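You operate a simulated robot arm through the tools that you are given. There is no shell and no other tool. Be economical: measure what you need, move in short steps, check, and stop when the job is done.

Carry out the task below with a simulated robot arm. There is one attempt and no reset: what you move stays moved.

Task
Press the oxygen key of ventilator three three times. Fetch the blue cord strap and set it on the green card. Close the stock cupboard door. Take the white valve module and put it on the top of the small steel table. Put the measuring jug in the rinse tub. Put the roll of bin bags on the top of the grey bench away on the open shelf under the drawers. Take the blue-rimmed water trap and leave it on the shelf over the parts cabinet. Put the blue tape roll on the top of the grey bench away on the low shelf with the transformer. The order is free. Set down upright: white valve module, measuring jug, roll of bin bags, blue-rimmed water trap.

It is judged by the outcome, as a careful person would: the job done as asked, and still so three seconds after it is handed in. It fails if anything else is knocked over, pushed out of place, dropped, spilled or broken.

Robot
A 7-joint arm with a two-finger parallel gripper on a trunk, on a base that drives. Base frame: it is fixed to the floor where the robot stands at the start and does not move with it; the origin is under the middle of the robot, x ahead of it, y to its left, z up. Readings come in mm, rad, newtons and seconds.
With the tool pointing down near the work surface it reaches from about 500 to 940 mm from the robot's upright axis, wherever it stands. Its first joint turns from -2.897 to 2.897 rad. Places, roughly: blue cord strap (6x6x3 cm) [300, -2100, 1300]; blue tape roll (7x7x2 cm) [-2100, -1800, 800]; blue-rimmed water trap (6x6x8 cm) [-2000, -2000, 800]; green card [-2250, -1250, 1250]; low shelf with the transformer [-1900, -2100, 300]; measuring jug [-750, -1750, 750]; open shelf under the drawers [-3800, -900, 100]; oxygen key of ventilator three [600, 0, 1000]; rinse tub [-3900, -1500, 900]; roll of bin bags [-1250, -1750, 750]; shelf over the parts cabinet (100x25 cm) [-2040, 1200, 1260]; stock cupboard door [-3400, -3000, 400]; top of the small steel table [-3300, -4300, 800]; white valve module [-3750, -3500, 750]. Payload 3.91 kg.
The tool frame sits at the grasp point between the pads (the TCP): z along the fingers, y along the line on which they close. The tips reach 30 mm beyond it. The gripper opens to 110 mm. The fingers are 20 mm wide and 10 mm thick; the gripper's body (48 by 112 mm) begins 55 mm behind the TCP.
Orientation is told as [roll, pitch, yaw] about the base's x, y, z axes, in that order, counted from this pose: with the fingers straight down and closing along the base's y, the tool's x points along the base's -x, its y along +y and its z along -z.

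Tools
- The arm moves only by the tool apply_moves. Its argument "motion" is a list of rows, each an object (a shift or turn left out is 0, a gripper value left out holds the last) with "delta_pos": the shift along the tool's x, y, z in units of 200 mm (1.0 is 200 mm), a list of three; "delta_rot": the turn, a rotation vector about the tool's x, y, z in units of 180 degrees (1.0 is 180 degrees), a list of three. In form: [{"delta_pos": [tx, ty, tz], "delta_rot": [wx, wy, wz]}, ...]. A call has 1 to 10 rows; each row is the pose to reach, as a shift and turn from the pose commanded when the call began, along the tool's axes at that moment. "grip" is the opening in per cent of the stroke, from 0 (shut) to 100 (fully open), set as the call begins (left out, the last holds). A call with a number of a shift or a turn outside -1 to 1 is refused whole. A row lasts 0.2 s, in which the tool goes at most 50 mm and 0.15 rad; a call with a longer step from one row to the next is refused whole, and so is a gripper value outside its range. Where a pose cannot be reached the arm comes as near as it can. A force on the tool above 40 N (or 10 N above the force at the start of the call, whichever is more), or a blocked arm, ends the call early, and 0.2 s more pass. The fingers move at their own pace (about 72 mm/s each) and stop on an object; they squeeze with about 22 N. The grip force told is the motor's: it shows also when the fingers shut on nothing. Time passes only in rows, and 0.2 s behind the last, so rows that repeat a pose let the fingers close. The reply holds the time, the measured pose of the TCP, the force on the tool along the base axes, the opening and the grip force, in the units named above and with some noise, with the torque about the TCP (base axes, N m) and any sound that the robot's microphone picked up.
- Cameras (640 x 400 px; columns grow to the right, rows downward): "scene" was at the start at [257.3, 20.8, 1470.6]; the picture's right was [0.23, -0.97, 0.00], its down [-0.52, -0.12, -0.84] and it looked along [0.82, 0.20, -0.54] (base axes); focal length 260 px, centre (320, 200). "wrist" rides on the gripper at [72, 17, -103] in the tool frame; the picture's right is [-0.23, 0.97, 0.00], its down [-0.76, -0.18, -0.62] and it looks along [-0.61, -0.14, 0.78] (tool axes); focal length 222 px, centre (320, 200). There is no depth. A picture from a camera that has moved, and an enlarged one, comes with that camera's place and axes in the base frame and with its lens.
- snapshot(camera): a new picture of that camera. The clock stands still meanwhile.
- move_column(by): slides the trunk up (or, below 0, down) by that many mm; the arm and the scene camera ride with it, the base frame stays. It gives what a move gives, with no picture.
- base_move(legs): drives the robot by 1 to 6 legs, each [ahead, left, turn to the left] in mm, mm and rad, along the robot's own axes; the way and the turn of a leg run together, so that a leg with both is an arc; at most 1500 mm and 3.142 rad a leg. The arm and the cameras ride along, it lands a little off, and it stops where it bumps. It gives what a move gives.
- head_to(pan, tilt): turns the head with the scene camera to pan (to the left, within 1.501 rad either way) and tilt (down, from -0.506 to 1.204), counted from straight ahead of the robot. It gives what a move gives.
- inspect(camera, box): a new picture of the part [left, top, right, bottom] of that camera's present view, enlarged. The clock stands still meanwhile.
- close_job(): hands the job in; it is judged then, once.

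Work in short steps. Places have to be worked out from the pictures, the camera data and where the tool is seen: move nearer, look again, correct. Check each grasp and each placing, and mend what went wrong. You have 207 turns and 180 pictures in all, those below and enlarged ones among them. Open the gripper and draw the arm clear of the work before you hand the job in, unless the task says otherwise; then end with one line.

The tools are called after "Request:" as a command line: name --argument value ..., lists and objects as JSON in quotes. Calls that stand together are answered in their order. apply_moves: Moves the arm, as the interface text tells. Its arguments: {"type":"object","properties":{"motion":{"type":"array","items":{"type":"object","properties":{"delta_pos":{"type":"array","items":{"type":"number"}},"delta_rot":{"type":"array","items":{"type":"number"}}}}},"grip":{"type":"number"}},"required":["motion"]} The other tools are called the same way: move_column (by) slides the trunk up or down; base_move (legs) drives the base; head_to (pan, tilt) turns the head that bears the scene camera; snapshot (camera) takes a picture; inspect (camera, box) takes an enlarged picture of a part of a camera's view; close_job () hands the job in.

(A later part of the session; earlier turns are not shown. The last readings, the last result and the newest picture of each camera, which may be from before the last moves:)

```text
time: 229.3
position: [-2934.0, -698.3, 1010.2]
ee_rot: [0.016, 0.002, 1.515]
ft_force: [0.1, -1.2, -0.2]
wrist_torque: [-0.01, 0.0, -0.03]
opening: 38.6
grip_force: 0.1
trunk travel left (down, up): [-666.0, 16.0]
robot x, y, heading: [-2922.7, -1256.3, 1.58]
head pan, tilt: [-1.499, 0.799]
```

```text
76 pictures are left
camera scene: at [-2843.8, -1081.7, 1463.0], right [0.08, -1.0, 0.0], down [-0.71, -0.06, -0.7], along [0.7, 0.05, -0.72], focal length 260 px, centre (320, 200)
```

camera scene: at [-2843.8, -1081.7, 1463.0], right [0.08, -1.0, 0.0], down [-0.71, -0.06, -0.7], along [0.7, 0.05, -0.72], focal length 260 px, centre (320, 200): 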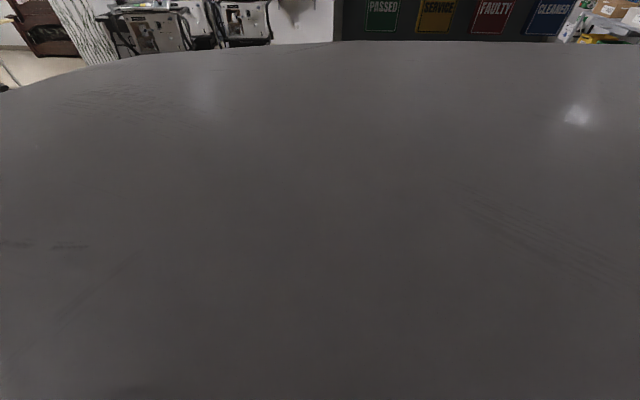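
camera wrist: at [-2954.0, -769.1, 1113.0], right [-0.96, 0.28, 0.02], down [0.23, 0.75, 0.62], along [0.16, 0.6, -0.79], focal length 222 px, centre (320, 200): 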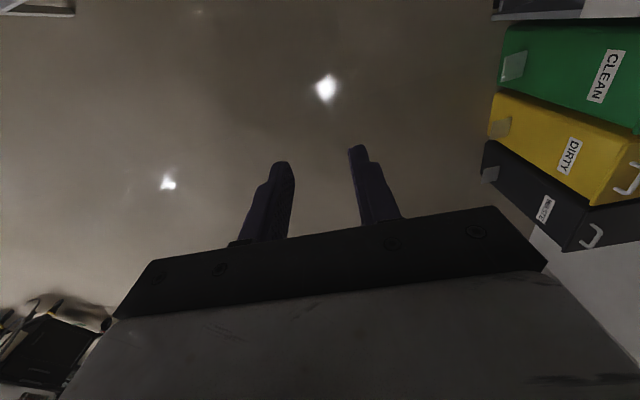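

The trap has fallen somewhere on my route. I turn about (by the west side) and search the floor.

Request:
base_move --legs '[[0, 0, 3.1]]'

Request:
head_to --pan 0.3 --tilt 0.6

Request:
snapshot --camera "scene"

```text
time: 237.0
position: [-2958.4, -1817.1, 1009.8]
ee_rot: [0.017, 0.001, -1.709]
ft_force: [0.6, -0.5, 0.5]
wrist_torque: [-0.01, 0.02, -0.02]
opening: 38.7
grip_force: 0.1
trunk travel left (down, up): [-666.0, 16.0]
robot x, y, heading: [-2924.4, -1258.8, -1.652]
head pan, tilt: [-1.499, 0.799]
```

```text
time: 238.8
position: [-2958.6, -1817.6, 1009.6]
ee_rot: [0.015, 0.003, -1.707]
ft_force: [0.2, 0.2, 0.6]
wrist_torque: [0.04, 0.0, -0.02]
opening: 38.6
grip_force: 0.0
trunk travel left (down, up): [-666.0, 16.0]
robot x, y, heading: [-2924.1, -1254.1, -1.643]
head pan, tilt: [0.3, 0.6]
```

```text
75 pictures are left
camera scene: at [-2916.7, -1513.7, 1479.8], right [-0.98, -0.22, 0.0], down [-0.12, 0.55, -0.83], along [0.18, -0.8, -0.56], focal length 260 px, centre (320, 200)
```

scene: 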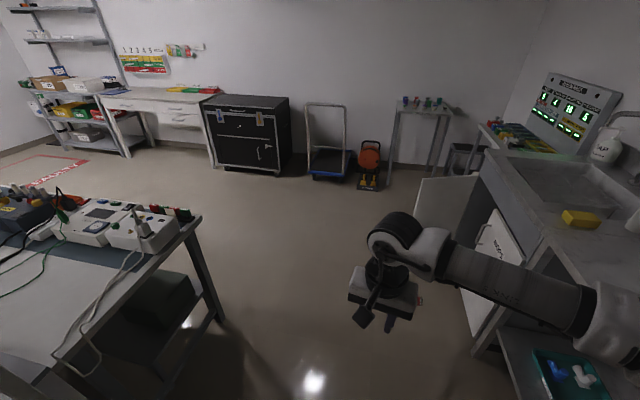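

No trap on the visible floor yet; I enlarge the bench end and the floor area.

Request:
inspect --camera "scene" --box '[0, 180, 240, 330]'

Request:
inspect --camera "scene" --box '[160, 150, 440, 320]'

```text
2.67 times, centred on (120, 255) of scene
camera zoom: at [-2916.7, -1513.7, 1479.8], right [-0.98, -0.22, 0.0], down [-0.12, 0.55, -0.83], along [0.18, -0.8, -0.56], focal length 692 px, centre (853, 53)
```

zoom: 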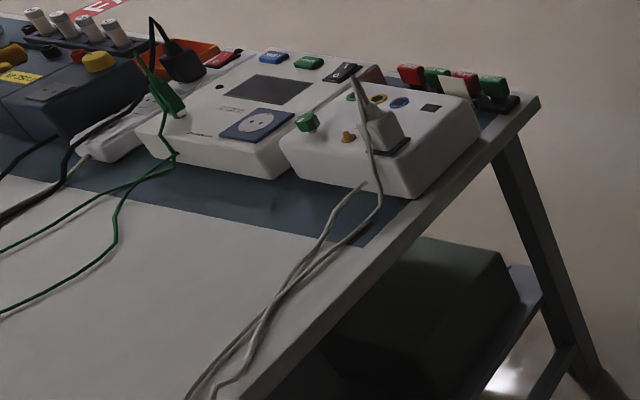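

```text
2.29 times, centred on (300, 235) of scene
camera zoom: at [-2916.7, -1513.7, 1479.8], right [-0.98, -0.22, 0.0], down [-0.12, 0.55, -0.83], along [0.18, -0.8, -0.56], focal length 594 px, centre (366, 120)
```

zoom: 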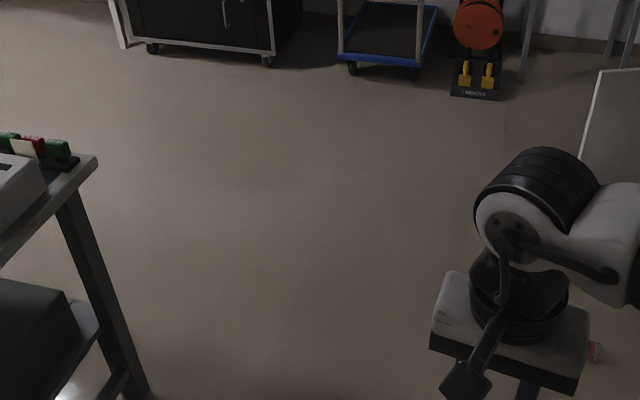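

A red-ringed bit behind the gripper at ≈[-3305,-2617] on the floor must be the trap. I move over for a clear view.

Request:
base_move --legs '[[350, 200, 0]]'

Request:
head_to --pan -0.3 --tilt 0.8

Request:
snapshot --camera "scene"

```text
time: 241.3
position: [-2783.2, -2179.9, 1010.1]
ee_rot: [0.015, 0.006, -1.702]
ft_force: [0.3, -0.2, 0.2]
wrist_torque: [0.02, 0.01, 0.0]
opening: 38.5
grip_force: 0.0
trunk travel left (down, up): [-666.0, 16.0]
robot x, y, heading: [-2750.3, -1620.9, -1.639]
head pan, tilt: [0.3, 0.6]
```

```text
time: 242.3
position: [-2783.2, -2179.5, 1009.8]
ee_rot: [0.02, 0.002, -1.702]
ft_force: [-0.3, -0.2, -0.1]
wrist_torque: [-0.02, 0.03, -0.01]
opening: 38.6
grip_force: 0.2
trunk travel left (down, up): [-666.0, 16.0]
robot x, y, heading: [-2748.8, -1619.4, -1.641]
head pan, tilt: [-0.3, 0.799]
```

```text
72 pictures are left
camera scene: at [-2791.5, -1864.6, 1463.0], right [-0.93, 0.36, 0.0], down [0.26, 0.67, -0.7], along [-0.25, -0.65, -0.72], focal length 260 px, centre (320, 200)
```

scene: 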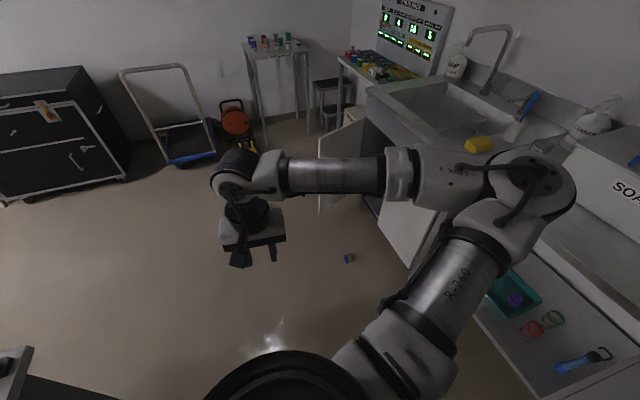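

There it is on the floor at ≈[-3276,-2619]. I enlarge it for orientation.

Request:
inspect --camera "scene" --box '[320, 238, 380, 278]'

```text
10.00 times, centred on (350, 258) of scene
camera zoom: at [-2791.5, -1864.6, 1463.0], right [-0.93, 0.36, 0.0], down [0.26, 0.67, -0.7], along [-0.25, -0.65, -0.72], focal length 2597 px, centre (20, -380)
```

zoom: 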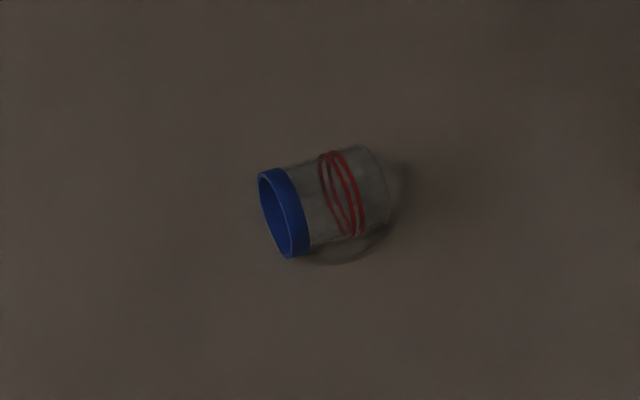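

It's intact, lying on its side, centre [-3282,-2611], rim toward +x. Plan: face −x, grasp it with the tool yawed 180°, then un-yaw so the rim points away from the robot, allowing an upright set-down with a horizontal tool. I position the robot first.

Request:
base_move --legs '[[0, 0, -1.5], [0, 990, 0], [-170, 0, 0]]'

Request:
apply_moves --grip 85 --motion '[{"delta_rot": [0, 0, 0.046]}, {"delta_rot": [0, 0, 0.092]}, {"delta_rot": [0, 0, 0.138]}, {"delta_rot": [0, 0, 0.184]}, {"delta_rot": [0, 0, 0.23]}, {"delta_rot": [0, 0, 0.276]}, {"delta_rot": [0, 0, 0.322]}, {"delta_rot": [0, 0, 0.368]}, {"delta_rot": [0, 0, 0.414]}, {"delta_rot": [0, 0, 0.46]}]'

Request:
apply_moves --motion '[{"delta_rot": [0, 0, 0.046]}, {"delta_rot": [0, 0, 0.092]}, {"delta_rot": [0, 0, 0.138]}, {"delta_rot": [0, 0, 0.184]}, {"delta_rot": [0, 0, 0.23]}, {"delta_rot": [0, 0, 0.276]}, {"delta_rot": [0, 0, 0.322]}, {"delta_rot": [0, 0, 0.368]}, {"delta_rot": [0, 0, 0.414]}, {"delta_rot": [0, 0, 0.46]}]'

Request:
head_to --pan 0.2 --tilt 0.8

Request:
snapshot --camera "scene"

```text
time: 255.2
position: [-3181.3, -2596.0, 1010.4]
ee_rot: [0.016, 0.003, 3.028]
ft_force: [0.6, -0.1, -0.3]
wrist_torque: [0.01, 0.02, 0.0]
opening: 38.4
grip_force: 0.2
trunk travel left (down, up): [-666.0, 16.0]
robot x, y, heading: [-2623.6, -2622.2, 3.091]
head pan, tilt: [-0.3, 0.799]
```

```text
time: 257.4
position: [-3181.6, -2596.6, 1010.6]
ee_rot: [-0.001, 0.018, 1.581]
ft_force: [0.5, 0.4, -0.6]
wrist_torque: [-0.01, 0.0, -0.01]
opening: 93.3
grip_force: 0.0
trunk travel left (down, up): [-666.0, 16.0]
robot x, y, heading: [-2619.8, -2615.2, 3.086]
head pan, tilt: [-0.3, 0.799]
```

```text
time: 259.6
position: [-3183.0, -2596.1, 1011.1]
ee_rot: [-0.016, 0.002, 0.137]
ft_force: [1.4, -0.5, 0.1]
wrist_torque: [-0.02, 0.01, 0.01]
opening: 93.2
grip_force: 0.0
trunk travel left (down, up): [-666.0, 16.0]
robot x, y, heading: [-2621.7, -2617.6, 3.09]
head pan, tilt: [-0.3, 0.799]
```

```text
time: 260.6
position: [-3181.4, -2596.6, 1009.7]
ee_rot: [-0.018, 0.001, 0.14]
ft_force: [-0.9, -0.4, -0.2]
wrist_torque: [-0.01, 0.01, 0.03]
opening: 93.5
grip_force: 0.1
trunk travel left (down, up): [-666.0, 16.0]
robot x, y, heading: [-2622.9, -2615.9, 3.094]
head pan, tilt: [0.201, 0.799]
```

```text
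70 pictures are left
camera scene: at [-2871.1, -2620.6, 1463.0], right [-0.15, 0.99, 0.0], down [0.71, 0.11, -0.7], along [-0.69, -0.1, -0.72], focal length 260 px, centre (320, 200)
```

scene: 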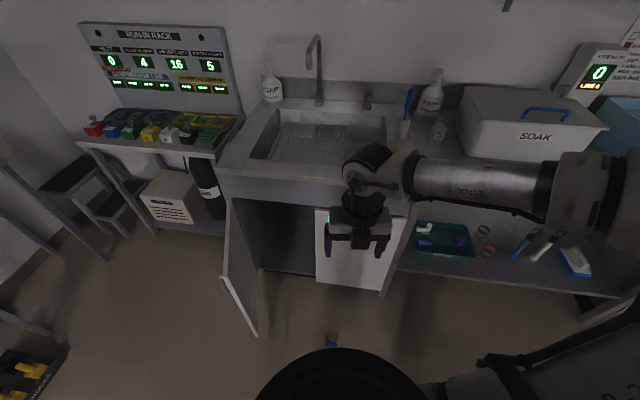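

The yaw flip works. The trap is reconfirmed at [-3282,-2616]; the door tip is at ≈[-3229,-2976]. I centre over the trap, finish the yaw, then lower the trunk.

Request:
apply_moves --motion '[{"delta_pos": [0.2, -0.01, 0], "delta_rot": [0, 0, 0.022]}, {"delta_pos": [0.4, -0.02, 0], "delta_rot": [0, 0, 0.0446]}, {"delta_pos": [0.51, -0.03, 0], "delta_rot": [0, 0, 0.0446]}]'

Request:
move_column --by -400

Request:
move_column --by -150

Request:
snapshot --camera "wrist"

```text
time: 261.4
position: [-3281.6, -2615.4, 1012.2]
ee_rot: [-0.018, -0.002, -0.003]
ft_force: [-0.7, 1.2, -0.3]
wrist_torque: [-0.01, 0.0, 0.02]
opening: 93.6
grip_force: 0.0
trunk travel left (down, up): [-666.0, 16.0]
robot x, y, heading: [-2618.6, -2617.9, 3.09]
head pan, tilt: [0.201, 0.799]
```

```text
time: 265.2
position: [-3281.0, -2614.1, 610.2]
ee_rot: [-0.017, 0.0, -0.001]
ft_force: [0.3, 0.3, -0.2]
wrist_torque: [0.03, -0.02, -0.05]
opening: 93.2
grip_force: 0.1
trunk travel left (down, up): [-266.0, 416.0]
robot x, y, heading: [-2624.1, -2615.1, 3.094]
head pan, tilt: [0.201, 0.799]
```

```text
time: 266.9
position: [-3281.8, -2615.9, 461.7]
ee_rot: [-0.018, -0.001, -0.004]
ft_force: [0.2, -0.6, -0.7]
wrist_torque: [-0.01, 0.0, -0.02]
opening: 93.7
grip_force: 0.2
trunk travel left (down, up): [-116.0, 566.0]
robot x, y, heading: [-2624.1, -2619.1, 3.09]
head pan, tilt: [0.201, 0.799]
```

```text
69 pictures are left
camera wrist: at [-3354.6, -2596.2, 563.3], right [0.23, 0.97, -0.02], down [0.76, -0.17, 0.63], along [0.61, -0.16, -0.78], focal length 222 px, centre (320, 200)
```

wrist: 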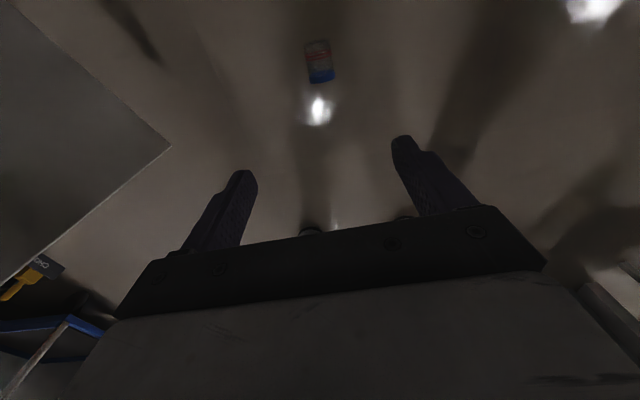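

Trap centred below at [-3288,-2620]. I lower the rest with trunk and arm, stopping just above it.

Request:
move_column --by -105

Request:
apply_moves --motion '[{"delta_pos": [0.03, -0.02, 0.24]}, {"delta_pos": [0.03, -0.02, 0.48]}, {"delta_pos": [0.03, -0.02, 0.72]}, {"delta_pos": [0.03, -0.02, 0.96]}]'

Request:
snapshot --camera "wrist"

```text
time: 268.5
position: [-3280.4, -2616.6, 417.9]
ee_rot: [-0.015, 0.007, -0.001]
ft_force: [-0.2, 0.9, 0.2]
wrist_torque: [0.05, -0.01, 0.0]
opening: 93.4
grip_force: 0.1
trunk travel left (down, up): [-67.0, 616.0]
robot x, y, heading: [-2621.4, -2614.9, 3.091]
head pan, tilt: [0.201, 0.799]
stopped: the arm was blocked; the commanded pose is now the measured one
```

```text
time: 269.5
position: [-3288.9, -2622.3, 225.6]
ee_rot: [-0.013, 0.006, 0.005]
ft_force: [0.0, 0.3, 0.8]
wrist_torque: [0.02, 0.0, -0.01]
opening: 93.5
grip_force: 0.0
trunk travel left (down, up): [-67.0, 616.0]
robot x, y, heading: [-2619.3, -2619.8, 3.082]
head pan, tilt: [0.201, 0.799]
```

```text
68 pictures are left
camera wrist: at [-3362.0, -2604.0, 326.6], right [0.22, 0.97, -0.02], down [0.77, -0.17, 0.62], along [0.6, -0.15, -0.78], focal length 222 px, centre (320, 200)
```

wrist: 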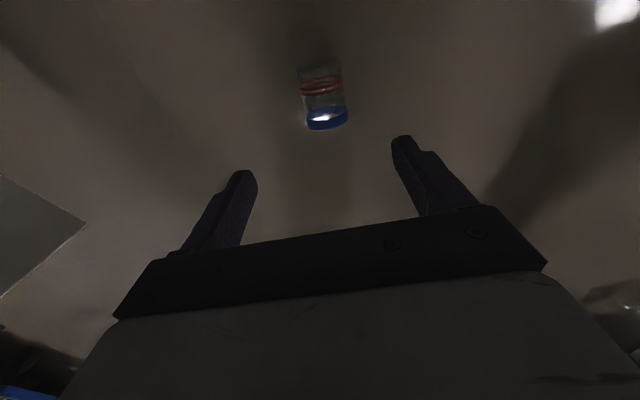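

Centred; descending to the floor around it and closing.

Request:
apply_moves --motion '[{"delta_pos": [0.02, 0.015, 0.24]}, {"delta_pos": [0.02, 0.015, 0.48]}, {"delta_pos": [0.02, 0.015, 0.7]}, {"delta_pos": [0.02, 0.015, 0.83]}, {"delta_pos": [0.02, 0.015, 0.88]}, {"delta_pos": [0.02, 0.015, 0.915]}]'

Request:
apply_moves --grip 0 --motion '[{"delta_pos": [0, 0, 0]}, {"delta_pos": [0, 0, 0]}, {"delta_pos": [0, 0, 0]}, {"delta_pos": [0, 0, 0]}]'

Request:
snapshot --camera "wrist"

```text
time: 270.9
position: [-3299.2, -2617.1, 52.6]
ee_rot: [-0.007, 0.02, -0.001]
ft_force: [-0.1, 0.0, -0.4]
wrist_torque: [0.0, 0.01, 0.01]
opening: 93.4
grip_force: 0.1
trunk travel left (down, up): [-67.0, 616.0]
robot x, y, heading: [-2622.0, -2615.8, 3.094]
head pan, tilt: [0.201, 0.799]
```

```text
time: 271.9
position: [-3299.9, -2616.9, 53.5]
ee_rot: [-0.008, 0.02, 0.002]
ft_force: [-0.9, 0.0, 2.1]
wrist_torque: [0.03, 0.03, -0.04]
opening: 49.0
grip_force: 22.2
trunk travel left (down, up): [-67.0, 616.0]
robot x, y, heading: [-2622.2, -2617.5, 3.087]
head pan, tilt: [0.201, 0.799]
```

```text
67 pictures are left
camera wrist: at [-3369.8, -2600.6, 157.0], right [0.23, 0.97, -0.01], down [0.77, -0.17, 0.61], along [0.59, -0.15, -0.79], focal length 222 px, centre (320, 200)
```

wrist: 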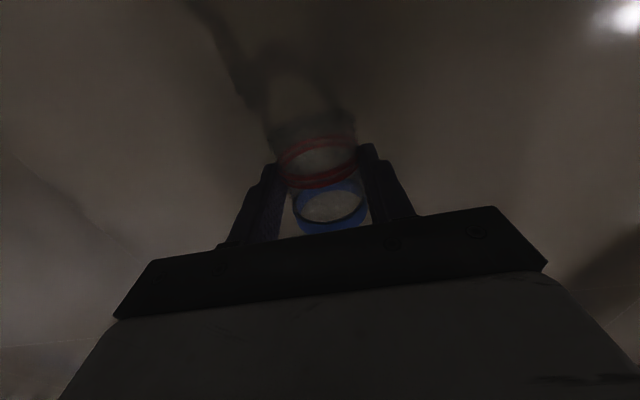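

The tips sit only just below the trap's axis. For a safer hold I open, go 14 mm lower and regrip.

Request:
apply_moves --grip 80 --motion '[{"delta_pos": [0, 0, 0]}, {"delta_pos": [0, 0, 0]}, {"delta_pos": [-0.02, 0, 0.04]}, {"delta_pos": [-0.02, 0, 0.08]}, {"delta_pos": [-0.02, 0, 0.09]}]'

Request:
apply_moves --grip 0 --motion '[{"delta_pos": [0, 0, 0]}, {"delta_pos": [0, 0, 0]}, {"delta_pos": [0, 0, 0]}, {"delta_pos": [0, 0, 0]}]'

Request:
apply_moves --motion '[{"delta_pos": [0, 0, -0.1]}, {"delta_pos": [0, 0, -0.3]}, {"delta_pos": [0, 0, -0.5]}, {"delta_pos": [0, 0, -0.74]}, {"delta_pos": [0, 0, -0.98]}]'

Request:
snapshot --camera "wrist"

```text
time: 273.3
position: [-3303.4, -2610.4, 44.7]
ee_rot: [0.01, 0.038, 0.004]
ft_force: [0.1, -0.4, -0.1]
wrist_torque: [0.06, -0.03, -0.02]
opening: 87.9
grip_force: 0.1
trunk travel left (down, up): [-67.0, 616.0]
robot x, y, heading: [-2623.8, -2617.6, 3.087]
head pan, tilt: [0.201, 0.799]
stopped in row 5: the arm was blocked; the commanded pose is now the measured one
```

```text
time: 274.3
position: [-3302.9, -2612.2, 43.3]
ee_rot: [0.006, 0.038, 0.004]
ft_force: [0.0, -0.4, 1.0]
wrist_torque: [0.0, 0.03, -0.03]
opening: 49.1
grip_force: 22.1
trunk travel left (down, up): [-67.0, 616.0]
robot x, y, heading: [-2623.1, -2618.7, 3.09]
head pan, tilt: [0.201, 0.799]
```

```text
time: 275.5
position: [-3291.9, -2613.5, 228.3]
ee_rot: [0.002, 0.021, 0.002]
ft_force: [0.0, -0.5, 0.2]
wrist_torque: [0.02, -0.03, 0.0]
opening: 48.9
grip_force: 22.0
trunk travel left (down, up): [-67.0, 616.0]
robot x, y, heading: [-2623.6, -2619.7, 3.093]
head pan, tilt: [0.201, 0.799]
```

```text
66 pictures are left
camera wrist: at [-3364.0, -2597.6, 331.9], right [0.22, 0.97, 0.0], down [0.78, -0.18, 0.61], along [0.59, -0.14, -0.79], focal length 222 px, centre (320, 200)
```

wrist: 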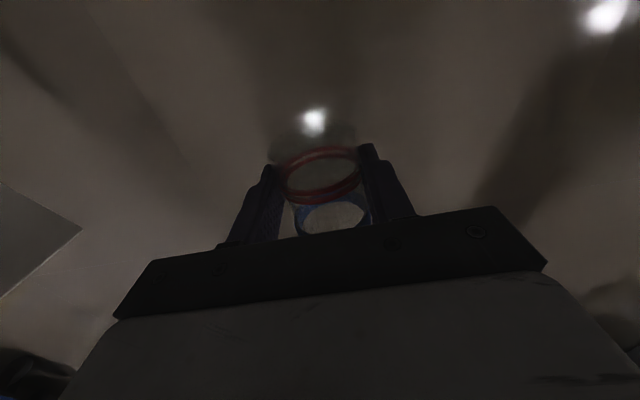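

Held across the body at full diameter this time (49 vs 46 before – the earlier grip was off-centre). I raise the trunk and un-yaw the tool so the rim faces away.

Request:
move_column --by 400

Request:
apply_moves --motion '[{"delta_pos": [0, 0, -0.1], "delta_rot": [0, 0, -0.046]}, {"delta_pos": [0, 0, -0.2], "delta_rot": [0, 0, -0.092]}, {"delta_pos": [0, 0, -0.3], "delta_rot": [0, 0, -0.138]}, {"delta_pos": [0, 0, -0.4], "delta_rot": [0, 0, -0.184]}, {"delta_pos": [0, 0, -0.5], "delta_rot": [0, 0, -0.23]}, {"delta_pos": [0, 0, -0.6], "delta_rot": [0, 0, -0.276]}, {"delta_pos": [0, 0, -0.7], "delta_rot": [0, 0, -0.322]}, {"delta_pos": [0, 0, -0.7], "delta_rot": [0, 0, -0.368]}, {"delta_pos": [0, 0, -0.7], "delta_rot": [0, 0, -0.414]}, {"delta_pos": [0, 0, -0.7], "delta_rot": [0, 0, -0.46]}]'

Request:
apply_moves --motion '[{"delta_rot": [0, 0, -0.046]}, {"delta_rot": [0, 0, -0.092]}, {"delta_rot": [0, 0, -0.138]}, {"delta_rot": [0, 0, -0.184]}, {"delta_rot": [0, 0, -0.23]}, {"delta_rot": [0, 0, -0.276]}, {"delta_rot": [0, 0, -0.322]}, {"delta_rot": [0, 0, -0.368]}, {"delta_rot": [0, 0, -0.414]}, {"delta_rot": [0, 0, -0.46]}]'

Request:
move_column --by 216

Request:
snapshot --camera "wrist"

```text
time: 279.4
position: [-3293.5, -2613.2, 622.2]
ee_rot: [-0.002, 0.016, 0.003]
ft_force: [-0.4, -0.3, 0.2]
wrist_torque: [0.01, -0.01, 0.01]
opening: 48.9
grip_force: 22.5
trunk travel left (down, up): [-467.0, 216.0]
robot x, y, heading: [-2621.2, -2617.7, 3.087]
head pan, tilt: [0.201, 0.799]
```

```text
time: 281.6
position: [-3289.6, -2613.7, 762.0]
ee_rot: [0.015, 0.002, 1.449]
ft_force: [0.2, 0.2, -0.8]
wrist_torque: [0.0, -0.01, 0.0]
opening: 48.8
grip_force: 22.1
trunk travel left (down, up): [-467.0, 216.0]
robot x, y, heading: [-2622.7, -2616.2, 3.09]
head pan, tilt: [0.201, 0.799]
```

```text
time: 283.8
position: [-3291.1, -2614.4, 761.5]
ee_rot: [0.006, -0.013, 2.895]
ft_force: [0.2, 0.8, 0.0]
wrist_torque: [-0.04, -0.02, 0.0]
opening: 49.1
grip_force: 21.9
trunk travel left (down, up): [-467.0, 216.0]
robot x, y, heading: [-2618.3, -2616.7, 3.09]
head pan, tilt: [0.201, 0.799]
```

```text
time: 286.1
position: [-3291.3, -2614.7, 977.6]
ee_rot: [0.005, -0.013, 2.895]
ft_force: [1.0, -0.8, -1.1]
wrist_torque: [0.01, 0.0, 0.04]
opening: 49.1
grip_force: 22.2
trunk travel left (down, up): [-682.0, 0.0]
robot x, y, heading: [-2622.9, -2616.2, 3.093]
head pan, tilt: [0.201, 0.799]
```

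```text
65 pictures are left
camera wrist: at [-3224.1, -2648.6, 1078.8], right [-0.46, -0.89, 0.01], down [-0.69, 0.36, 0.63], along [-0.57, 0.28, -0.77], focal length 222 px, centre (320, 200)
```

wrist: 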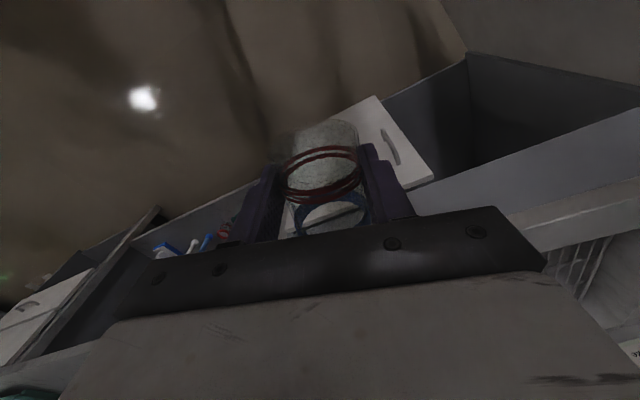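

Rim now faces away. I drive gently in small legs around to the parts cabinet (front y≈900).

Request:
base_move --legs '[[0, 0, -0.75], [0, 0, -0.76], [0, 300, 0], [1000, 0, 0], [1000, 0, 0]]'

Request:
base_move --legs '[[500, -400, 0]]'

Request:
head_to --pan -0.35 --tilt 0.2

Request:
snapshot --camera "scene"

```text
time: 302.7
position: [-2970.2, 66.6, 978.2]
ee_rot: [0.005, -0.013, 1.366]
ft_force: [-0.9, 0.0, -0.8]
wrist_torque: [-0.03, -0.01, -0.01]
opening: 49.1
grip_force: 22.6
trunk travel left (down, up): [-682.0, 0.0]
robot x, y, heading: [-2945.5, -601.5, 1.565]
head pan, tilt: [0.201, 0.799]
```

```text
time: 306.3
position: [-2583.6, 563.2, 976.7]
ee_rot: [0.005, -0.017, 1.373]
ft_force: [0.0, 0.2, 0.6]
wrist_torque: [0.01, -0.01, -0.02]
opening: 49.0
grip_force: 21.7
trunk travel left (down, up): [-682.0, 0.0]
robot x, y, heading: [-2550.3, -104.0, 1.566]
head pan, tilt: [0.201, 0.799]
```

```text
time: 307.3
position: [-2583.2, 563.3, 977.5]
ee_rot: [0.005, -0.015, 1.372]
ft_force: [0.3, -0.8, -0.5]
wrist_torque: [0.01, 0.02, -0.02]
opening: 48.7
grip_force: 22.2
trunk travel left (down, up): [-682.0, 0.0]
robot x, y, heading: [-2551.5, -105.7, 1.572]
head pan, tilt: [-0.351, 0.201]
```

```text
64 pictures are left
camera scene: at [-2520.3, 152.5, 1532.8], right [0.94, -0.34, 0.0], down [-0.07, -0.19, -0.98], along [0.34, 0.92, -0.2], focal length 260 px, centre (320, 200)
```

scene: 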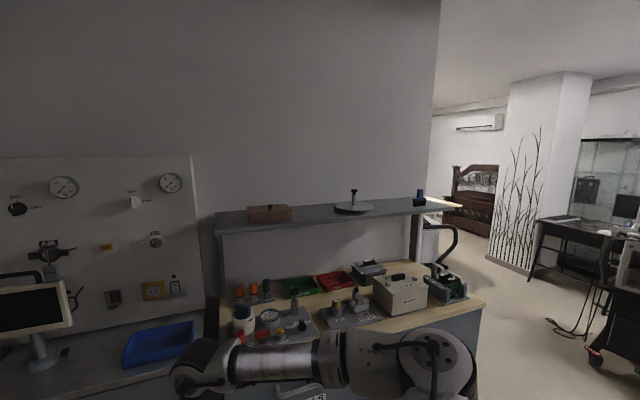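

The trap is still held. Shelf front edge y≈1033, top ≈1260, free gap x −2269…−2070; target [-2170,1110]. I raise the hand, square its yaw and tilt the tool toward horizontal so the rim comes up.

Request:
apply_moves --motion '[{"delta_pos": [0, 0, -0.22], "delta_rot": [0, 0, -0.03]}, {"delta_pos": [0, 0, -0.44], "delta_rot": [0, 0, -0.063]}, {"delta_pos": [0, 0, -0.66], "delta_rot": [0, 0, -0.063]}, {"delta_pos": [0, 0, -0.88], "delta_rot": [0, 0, -0.063]}]'

Request:
apply_moves --motion '[{"delta_rot": [0, -0.046, 0]}, {"delta_rot": [0, -0.092, 0]}, {"delta_rot": [0, -0.138, 0]}, {"delta_rot": [0, -0.184, 0]}, {"delta_rot": [0, -0.23, 0]}, {"delta_rot": [0, -0.276, 0]}, {"delta_rot": [0, -0.322, 0]}, {"delta_rot": [0, -0.368, 0]}, {"delta_rot": [0, -0.414, 0]}, {"delta_rot": [0, -0.46, 0]}]'

Request:
base_move --legs '[[0, -375, 0]]'

Request:
head_to --pan 0.3 --tilt 0.3

Request:
snapshot --camera "scene"

Request:
snapshot --camera "wrist"

```text
time: 308.3
position: [-2584.8, 558.9, 1154.4]
ee_rot: [0.003, -0.015, 1.57]
ft_force: [-0.3, 0.6, 0.0]
wrist_torque: [0.01, -0.01, 0.02]
opening: 48.9
grip_force: 21.3
trunk travel left (down, up): [-682.0, 0.0]
robot x, y, heading: [-2553.9, -107.0, 1.571]
head pan, tilt: [-0.351, 0.201]
```

```text
time: 310.5
position: [-2594.7, 606.3, 1160.4]
ee_rot: [0.006, -1.416, 1.569]
ft_force: [-0.9, -0.7, -0.2]
wrist_torque: [-0.05, -0.02, 0.0]
opening: 49.2
grip_force: 21.7
out of reach, approached as far as the arm can: row 7, 8, 9, 10
trunk travel left (down, up): [-682.0, 0.0]
robot x, y, heading: [-2548.8, -106.6, 1.568]
head pan, tilt: [-0.351, 0.201]
```

```text
time: 314.0
position: [-2214.5, 607.5, 1160.3]
ee_rot: [0.013, -1.413, 1.562]
ft_force: [-0.1, -0.6, -0.4]
wrist_torque: [-0.01, -0.03, -0.01]
opening: 48.7
grip_force: 21.9
trunk travel left (down, up): [-682.0, 0.0]
robot x, y, heading: [-2174.2, -105.4, 1.569]
head pan, tilt: [-0.351, 0.201]
```

```text
time: 315.0
position: [-2213.7, 606.8, 1159.8]
ee_rot: [0.014, -1.413, 1.562]
ft_force: [0.5, 0.0, -0.3]
wrist_torque: [0.0, 0.03, 0.0]
opening: 48.9
grip_force: 21.7
trunk travel left (down, up): [-682.0, 0.0]
robot x, y, heading: [-2173.2, -107.1, 1.582]
head pan, tilt: [0.3, 0.3]
```

```text
63 pictures are left
camera scene: at [-2201.0, 153.8, 1523.6], right [0.96, 0.29, 0.0], down [0.09, -0.28, -0.96], along [-0.28, 0.91, -0.3], focal length 260 px, centre (320, 200)
```

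scene: 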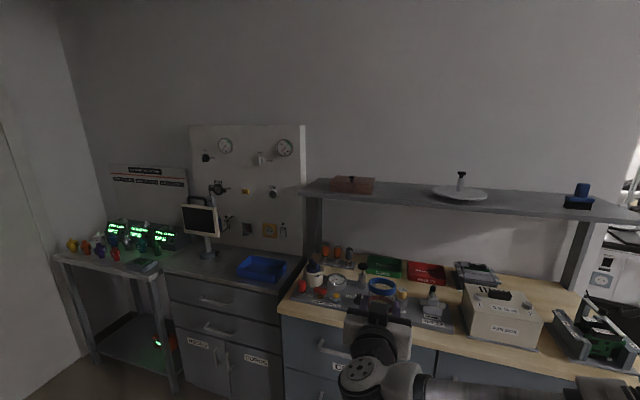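

```text
62 pictures are left
camera wrist: at [-2231.5, 493.2, 1103.4], right [-0.97, 0.03, 0.23], down [0.18, -0.49, 0.85], along [0.14, 0.87, 0.48], focal length 222 px, centre (320, 200)
```

wrist: 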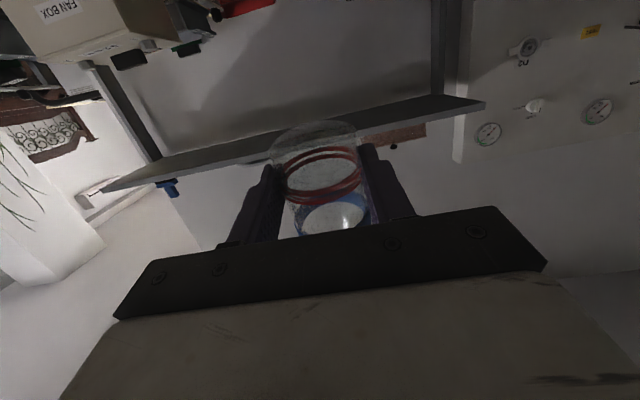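

The trap is upright in the hand (rim up), camera below. I raise to z≈1330 and shift right 45 mm.

Request:
apply_moves --motion '[{"delta_pos": [-0.21, 0, -0.03]}, {"delta_pos": [-0.42, 0, -0.06]}, {"delta_pos": [-0.63, 0, -0.1]}, {"delta_pos": [-0.84, 0, -0.13]}]'

Request:
base_move --legs '[[300, -45, 0]]'

Request:
head_to --pan 0.0 --tilt 0.3

Request:
snapshot --camera "scene"

Request:
snapshot --camera "wrist"

```text
time: 316.2
position: [-2263.9, 601.8, 1323.2]
ee_rot: [0.016, -1.402, 1.667]
ft_force: [-0.4, 0.2, 0.1]
wrist_torque: [-0.04, 0.0, 0.04]
opening: 49.3
grip_force: 21.8
trunk travel left (down, up): [-682.0, 0.0]
robot x, y, heading: [-2171.5, -105.3, 1.571]
head pan, tilt: [0.3, 0.3]
stopped in row 4: the arm was blocked; the commanded pose is now the measured one
```

```text
time: 318.3
position: [-2223.0, 903.5, 1323.6]
ee_rot: [0.012, -1.401, 1.674]
ft_force: [-0.5, 0.2, -0.3]
wrist_torque: [0.03, 0.0, 0.02]
opening: 49.1
grip_force: 21.8
trunk travel left (down, up): [-682.0, 0.0]
robot x, y, heading: [-2132.6, 196.2, 1.575]
head pan, tilt: [0.3, 0.3]
```

```text
time: 319.1
position: [-2223.8, 903.0, 1324.0]
ee_rot: [0.014, -1.404, 1.672]
ft_force: [0.2, -0.1, -0.9]
wrist_torque: [0.0, 0.01, 0.05]
opening: 48.9
grip_force: 22.0
trunk travel left (down, up): [-682.0, 0.0]
robot x, y, heading: [-2125.3, 196.6, 1.576]
head pan, tilt: [0.0, 0.3]
```

```text
61 pictures are left
camera scene: at [-2130.7, 459.6, 1523.6], right [1.0, 0.01, 0.0], down [0.0, -0.3, -0.96], along [-0.01, 0.96, -0.3], focal length 260 px, centre (320, 200)
```

scene: 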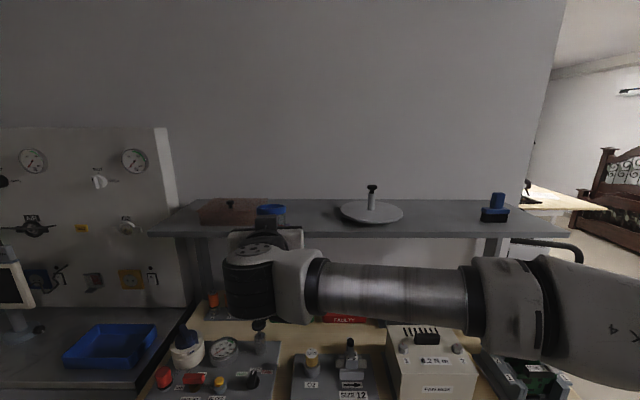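

```text
60 pictures are left
camera wrist: at [-2228.5, 788.0, 1269.6], right [-0.97, -0.08, 0.23], down [0.24, -0.46, 0.85], along [0.04, 0.88, 0.47], focal length 222 px, centre (320, 200)
```

wrist: 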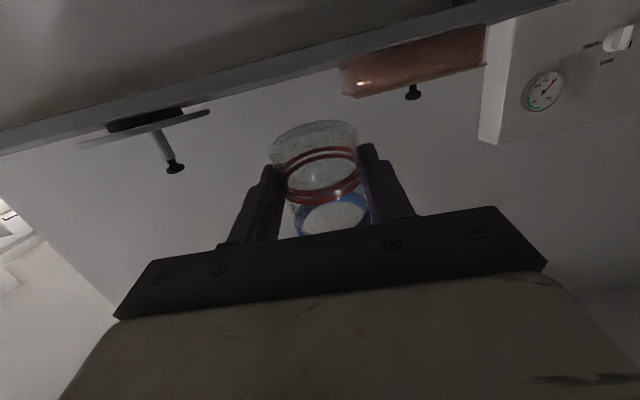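

Gap between box (x<-2291) and disc (x>-2077) confirmed. I roll forward 170 mm and right 44 mm, jar base passing ~40 mm above the shelf.

Request:
base_move --legs '[[168, -46, 0]]'

Request:
snapshot --camera "scene"

Request:
snapshot --camera "wrist"

```text
time: 320.6
position: [-2176.0, 1071.2, 1323.8]
ee_rot: [0.016, -1.402, 1.666]
ft_force: [0.6, 0.3, -0.7]
wrist_torque: [0.02, 0.03, 0.04]
opening: 48.8
grip_force: 22.4
trunk travel left (down, up): [-682.0, 0.0]
robot x, y, heading: [-2082.1, 366.1, 1.569]
head pan, tilt: [0.0, 0.3]
```

```text
59 pictures are left
camera scene: at [-2084.7, 628.4, 1523.3], right [1.0, 0.0, 0.0], down [0.0, -0.3, -0.95], along [0.0, 0.95, -0.3], focal length 260 px, centre (320, 200)
```

scene: 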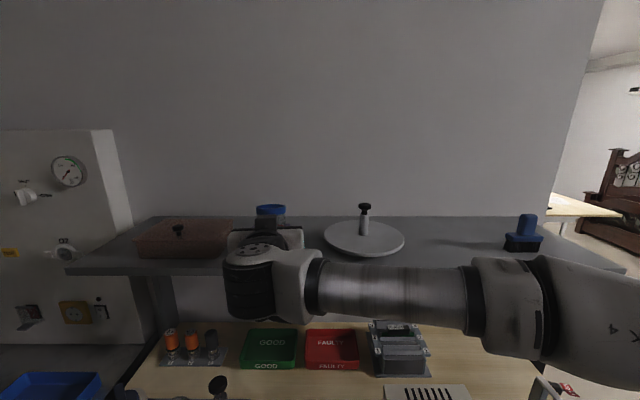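

```text
58 pictures are left
camera wrist: at [-2181.8, 956.8, 1269.2], right [-0.97, -0.07, 0.23], down [0.23, -0.46, 0.85], along [0.04, 0.88, 0.47], focal length 222 px, centre (320, 200)
```

wrist: 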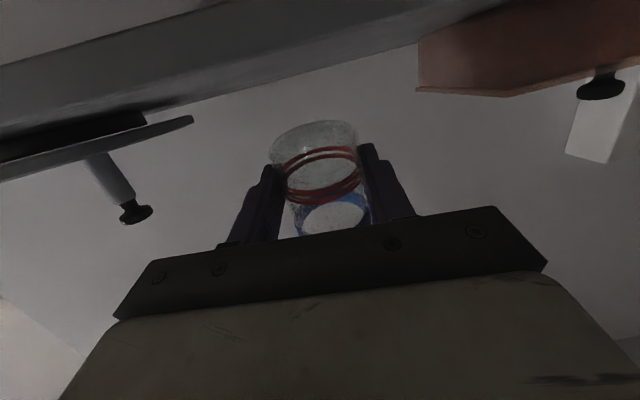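

Both views agree: shelf edge y≈1045, top ≈1262. I move 25 mm further in, then lower gently to contact.

Request:
apply_moves --motion '[{"delta_pos": [-0.02, 0, 0.123]}, {"delta_pos": [0.06, 0, 0.135]}, {"delta_pos": [0.1, 0, 0.142]}, {"delta_pos": [0.125, 0, 0.146]}, {"delta_pos": [0.14, 0, 0.149]}, {"delta_pos": [0.155, 0, 0.152]}, {"delta_pos": [0.17, 0, 0.154]}]'

Request:
snapshot --camera "wrist"

```text
time: 322.2
position: [-2180.7, 1094.9, 1288.9]
ee_rot: [0.018, -1.406, 1.666]
ft_force: [0.1, 3.5, 9.6]
wrist_torque: [0.44, 0.05, 0.0]
opening: 49.2
grip_force: 22.6
trunk travel left (down, up): [-682.0, 0.0]
robot x, y, heading: [-2083.5, 364.0, 1.576]
head pan, tilt: [0.0, 0.3]
```

```text
57 pictures are left
camera wrist: at [-2185.2, 980.6, 1233.2], right [-0.97, -0.07, 0.23], down [0.23, -0.47, 0.85], along [0.04, 0.88, 0.47], focal length 222 px, centre (320, 200)
```

wrist: 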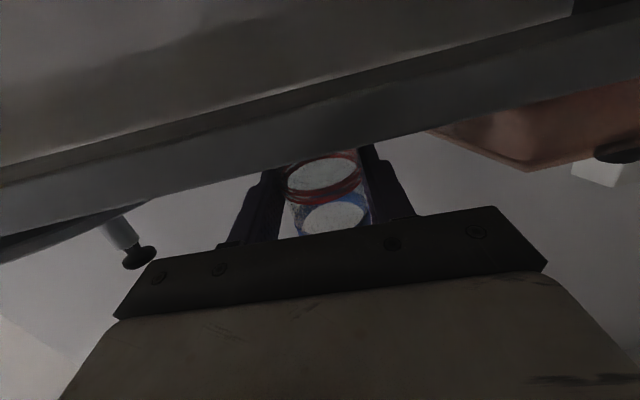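

Touching the shelf (10 N). I release and withdraw straight back along the tool axis.

Request:
apply_moves --grip 62 --motion '[{"delta_pos": [0, 0, 0]}, {"delta_pos": [0, 0, 0]}, {"delta_pos": [0, 0, 0]}]'

Request:
apply_moves --grip 80 --motion '[{"delta_pos": [-0.01, 0, -0.05]}, {"delta_pos": [-0.02, 0, -0.2]}, {"delta_pos": [-0.04, 0, -0.4]}, {"delta_pos": [-0.06, 0, -0.6]}]'

Request:
snapshot --camera "wrist"

Request:
inspect --camera "scene" --box '[200, 170, 440, 320]'

```text
time: 323.0
position: [-2181.2, 1095.2, 1287.0]
ee_rot: [0.016, -1.404, 1.67]
ft_force: [0.2, -0.2, -0.3]
wrist_torque: [0.0, 0.0, 0.05]
opening: 68.3
grip_force: 0.1
trunk travel left (down, up): [-682.0, 0.0]
robot x, y, heading: [-2080.6, 363.5, 1.57]
head pan, tilt: [0.0, 0.3]
```

```text
time: 324.2
position: [-2208.8, 978.4, 1321.9]
ee_rot: [0.057, -1.391, 1.734]
ft_force: [-0.4, -0.2, 0.1]
wrist_torque: [0.02, -0.01, 0.02]
opening: 88.1
grip_force: 0.1
out of reach, approached as far as the arm can: row 4
trunk travel left (down, up): [-682.0, 0.0]
robot x, y, heading: [-2084.1, 364.8, 1.578]
head pan, tilt: [0.0, 0.3]
stopped in row 4: the arm was blocked; the commanded pose is now the measured one
```

```text
56 pictures are left
camera wrist: at [-2201.8, 863.4, 1268.9], right [-0.96, -0.17, 0.23], down [0.29, -0.42, 0.86], along [-0.05, 0.89, 0.46], focal length 222 px, centre (320, 200)
```

wrist: 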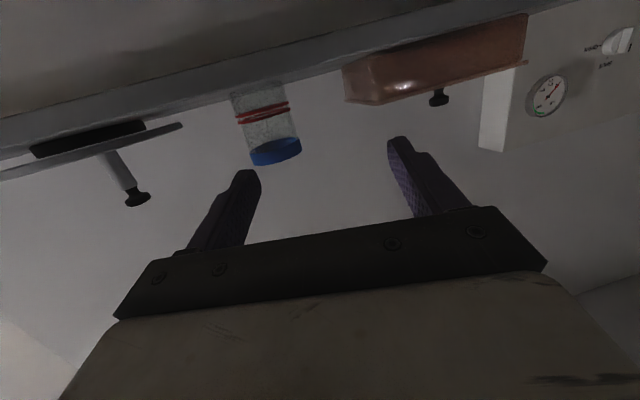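

```text
2.67 times, centred on (320, 245) of scene
camera zoom: at [-2084.8, 627.8, 1523.5], right [1.0, 0.0, 0.0], down [0.0, -0.3, -0.96], along [0.0, 0.96, -0.3], focal length 692 px, centre (320, 80)
```

zoom: 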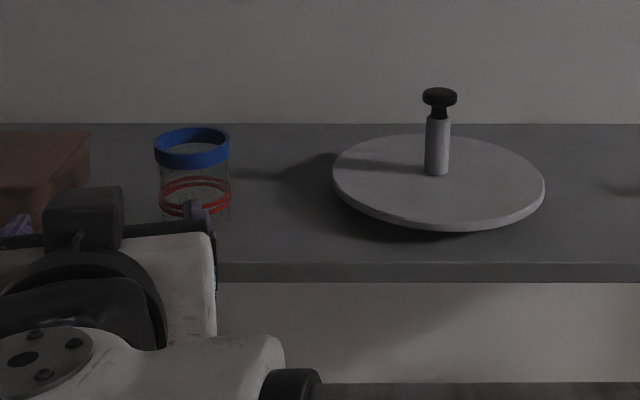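

The trap stands upright on the shelf. I back off, bring the tool vertical, and drive back south toward the sink/door/run‑in rack area.

Request:
base_move --legs '[[-400, 0, 0]]'

Request:
apply_moves --grip 0 --motion '[{"delta_pos": [0.15, 0, 0], "delta_rot": [0, 0.046, 0]}, {"delta_pos": [0.3, 0, 0], "delta_rot": [0, 0.092, 0]}, {"delta_pos": [0.45, 0, 0], "delta_rot": [0, 0.138, 0]}, {"delta_pos": [0.6, 0, 0], "delta_rot": [0, 0.184, 0]}, {"delta_pos": [0.75, 0, 0], "delta_rot": [0, 0.23, 0]}, {"delta_pos": [0.9, 0, 0], "delta_rot": [0, 0.276, 0]}, {"delta_pos": [1.0, 0, 0], "delta_rot": [0, 0.322, 0]}, {"delta_pos": [1.0, 0, 0], "delta_rot": [0, 0.368, 0]}, {"delta_pos": [1.0, 0, 0], "delta_rot": [0, 0.414, 0]}, {"delta_pos": [1.0, 0, 0], "delta_rot": [0, 0.443, 0]}]'

Request:
base_move --legs '[[0, 0, 3.14], [0, -850, 0], [1400, 0, 0], [1000, 0, 0]]'

Request:
head_to --pan -0.5 --tilt 0.55

Request:
snapshot --camera "scene"

```text
time: 326.6
position: [-2203.6, 582.5, 1322.8]
ee_rot: [0.051, -1.391, 1.731]
ft_force: [-0.1, 0.9, 1.1]
wrist_torque: [-0.01, 0.02, 0.0]
opening: 87.9
grip_force: 0.1
trunk travel left (down, up): [-682.0, 0.0]
robot x, y, heading: [-2083.5, -31.1, 1.565]
head pan, tilt: [0.0, 0.3]
```

```text
time: 328.9
position: [-2198.7, 544.9, 1125.6]
ee_rot: [0.009, 0.004, 1.78]
ft_force: [0.4, -0.1, 0.7]
wrist_torque: [0.03, 0.0, 0.01]
opening: 0.0
grip_force: 21.8
trunk travel left (down, up): [-682.0, 0.0]
robot x, y, heading: [-2083.8, -33.9, 1.57]
head pan, tilt: [0.0, 0.3]
```

```text
time: 354.6
position: [-3170.8, -2883.9, 1126.2]
ee_rot: [0.007, -0.002, -1.481]
ft_force: [0.0, 0.4, -0.4]
wrist_torque: [0.0, -0.02, -0.01]
opening: 0.0
grip_force: 22.4
trunk travel left (down, up): [-682.0, 0.0]
robot x, y, heading: [-3214.5, -2294.5, -1.694]
head pan, tilt: [0.0, 0.3]
stopped in leg 4: the robot was blocked; the commanded pose is now the measured one
```

```text
time: 355.6
position: [-3171.2, -2884.2, 1125.7]
ee_rot: [0.008, 0.001, -1.483]
ft_force: [0.0, 0.9, 0.2]
wrist_torque: [-0.02, -0.03, 0.02]
opening: 0.0
grip_force: 22.1
trunk travel left (down, up): [-682.0, 0.0]
robot x, y, heading: [-3215.7, -2297.6, -1.696]
head pan, tilt: [-0.499, 0.55]
```

```text
54 pictures are left
camera scene: at [-3287.7, -2537.3, 1500.6], right [-0.81, 0.58, 0.0], down [0.3, 0.42, -0.85], along [-0.5, -0.69, -0.52], focal length 260 px, centre (320, 200)
```

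scene: 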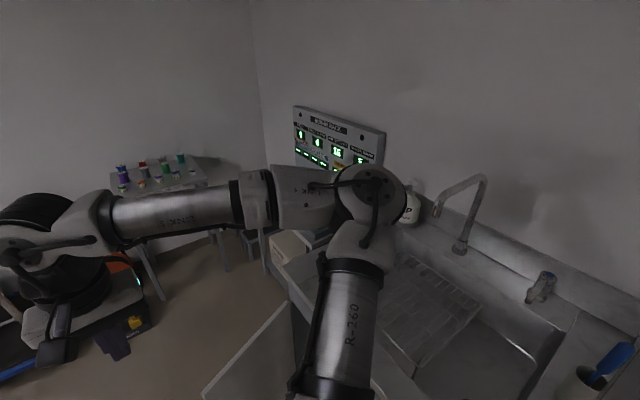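

The base touched the sink cabinet side; I shift away east, then go south past the door and face the run‑in rack.

Request:
base_move --legs '[[0, 480, 0.12], [1100, 0, 0], [0, 0, -1.57]]'

Request:
head_to --pan -0.2 --tilt 0.6

Request:
snapshot --camera "scene"

```text
time: 369.1
position: [-3317.4, -3559.9, 1125.4]
ee_rot: [0.01, 0.001, -2.924]
ft_force: [0.0, -0.8, -0.6]
wrist_torque: [0.01, 0.01, -0.01]
opening: 0.3
grip_force: 22.3
trunk travel left (down, up): [-682.0, 0.0]
robot x, y, heading: [-2737.1, -3442.8, -3.135]
head pan, tilt: [-0.499, 0.55]
```

```text
time: 369.9
position: [-3316.5, -3561.3, 1125.8]
ee_rot: [0.01, -0.001, -2.926]
ft_force: [-0.9, -0.6, 0.4]
wrist_torque: [0.0, -0.03, 0.01]
opening: 0.1
grip_force: 22.0
trunk travel left (down, up): [-682.0, 0.0]
robot x, y, heading: [-2741.0, -3443.4, -3.133]
head pan, tilt: [-0.201, 0.6]
```

```text
53 pictures are left
camera scene: at [-2994.7, -3425.6, 1496.1], right [0.2, 0.98, 0.0], down [0.55, -0.11, -0.83], along [-0.81, 0.16, -0.56], focal length 260 px, centre (320, 200)
```

scene: 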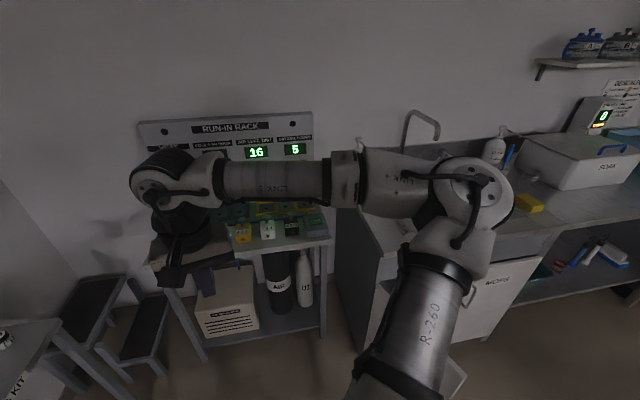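

I enlarge the module row on the rack table.

Request:
inspect --camera "scene" --box '[190, 180, 350, 280]'

Request:
inspect --camera "wrist" --box '[0, 0, 640, 400]'

```text
4.00 times, centred on (270, 230) of scene
camera zoom: at [-2994.7, -3425.6, 1496.1], right [0.2, 0.98, 0.0], down [0.55, -0.11, -0.83], along [-0.81, 0.16, -0.56], focal length 1039 px, centre (520, 80)
```

zoom: 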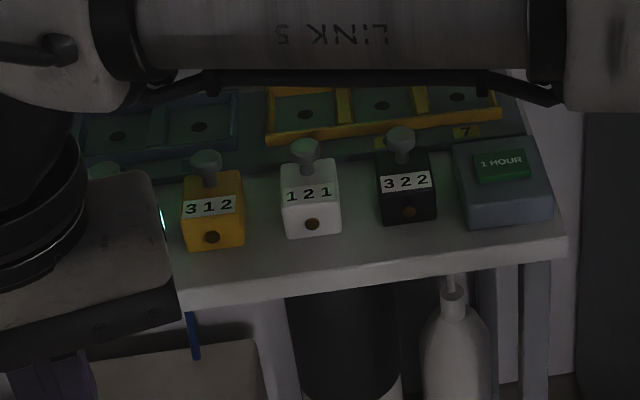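

```text
1.00 times, centred on (320, 200) of wrist (not enlarged: the box is as wide or as high as the picture)
camera zoom: at [-3243.6, -3561.1, 1228.8], right [-0.01, -1.0, 0.01], down [-0.78, 0.01, 0.62], along [-0.62, 0.0, -0.78], focal length 222 px, centre (320, 200)
```

zoom: 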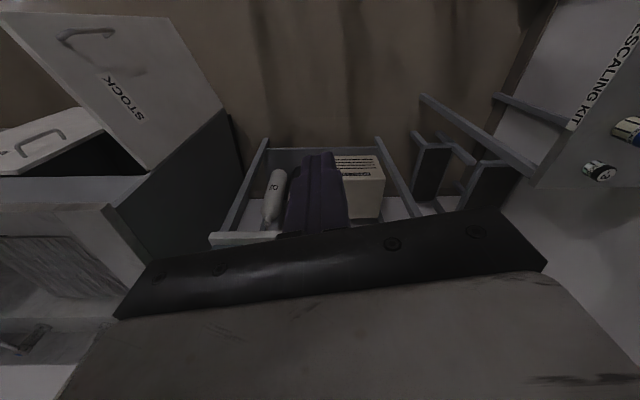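

White module "121" is at ≈[-3845,-3480]; table top ≈750, front edge x≈-3760. I roll forward 380 mm and look with the wrist.

Request:
base_move --legs '[[380, 0, 0]]'

Request:
apply_moves --grip 100 --motion '[{"delta_pos": [0, -0.2, 0], "delta_rot": [0, 0, 0.03]}, {"delta_pos": [0, -0.4, 0], "delta_rot": [0, 0, 0.068]}]'

Request:
snapshot --camera "wrist"

Request:
snapshot --camera "scene"

```text
time: 372.3
position: [-3703.9, -3559.7, 1125.4]
ee_rot: [0.008, 0.003, -2.928]
ft_force: [0.3, 0.7, -0.8]
wrist_torque: [-0.06, 0.01, -0.01]
opening: 0.0
grip_force: 21.7
trunk travel left (down, up): [-682.0, 0.0]
robot x, y, heading: [-3127.4, -3444.0, 3.137]
head pan, tilt: [-0.201, 0.6]
```

```text
time: 372.9
position: [-3721.3, -3480.7, 1125.0]
ee_rot: [0.007, 0.002, 3.142]
ft_force: [-0.5, 0.3, -0.2]
wrist_torque: [-0.02, 0.0, -0.03]
opening: 82.5
grip_force: 0.2
trunk travel left (down, up): [-682.0, 0.0]
robot x, y, heading: [-3124.2, -3444.7, 3.142]
head pan, tilt: [-0.201, 0.6]
```

```text
50 pictures are left
camera wrist: at [-3649.8, -3496.2, 1228.8], right [-0.23, -0.97, 0.01], down [-0.76, 0.18, 0.62], along [-0.6, 0.13, -0.78], focal length 222 px, centre (320, 200)
```

wrist: 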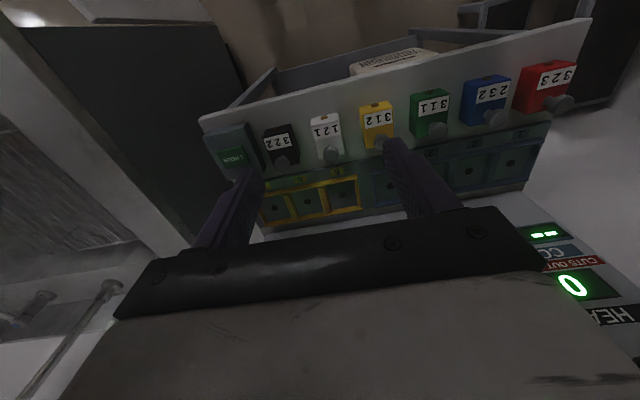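

```text
49 pictures are left
camera scene: at [-3381.2, -3424.5, 1496.1], right [0.2, 0.98, 0.0], down [0.55, -0.11, -0.83], along [-0.81, 0.17, -0.56], focal length 260 px, centre (320, 200)
```

scene: 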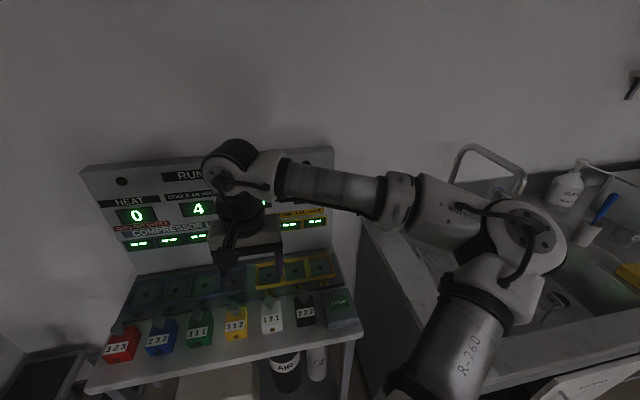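

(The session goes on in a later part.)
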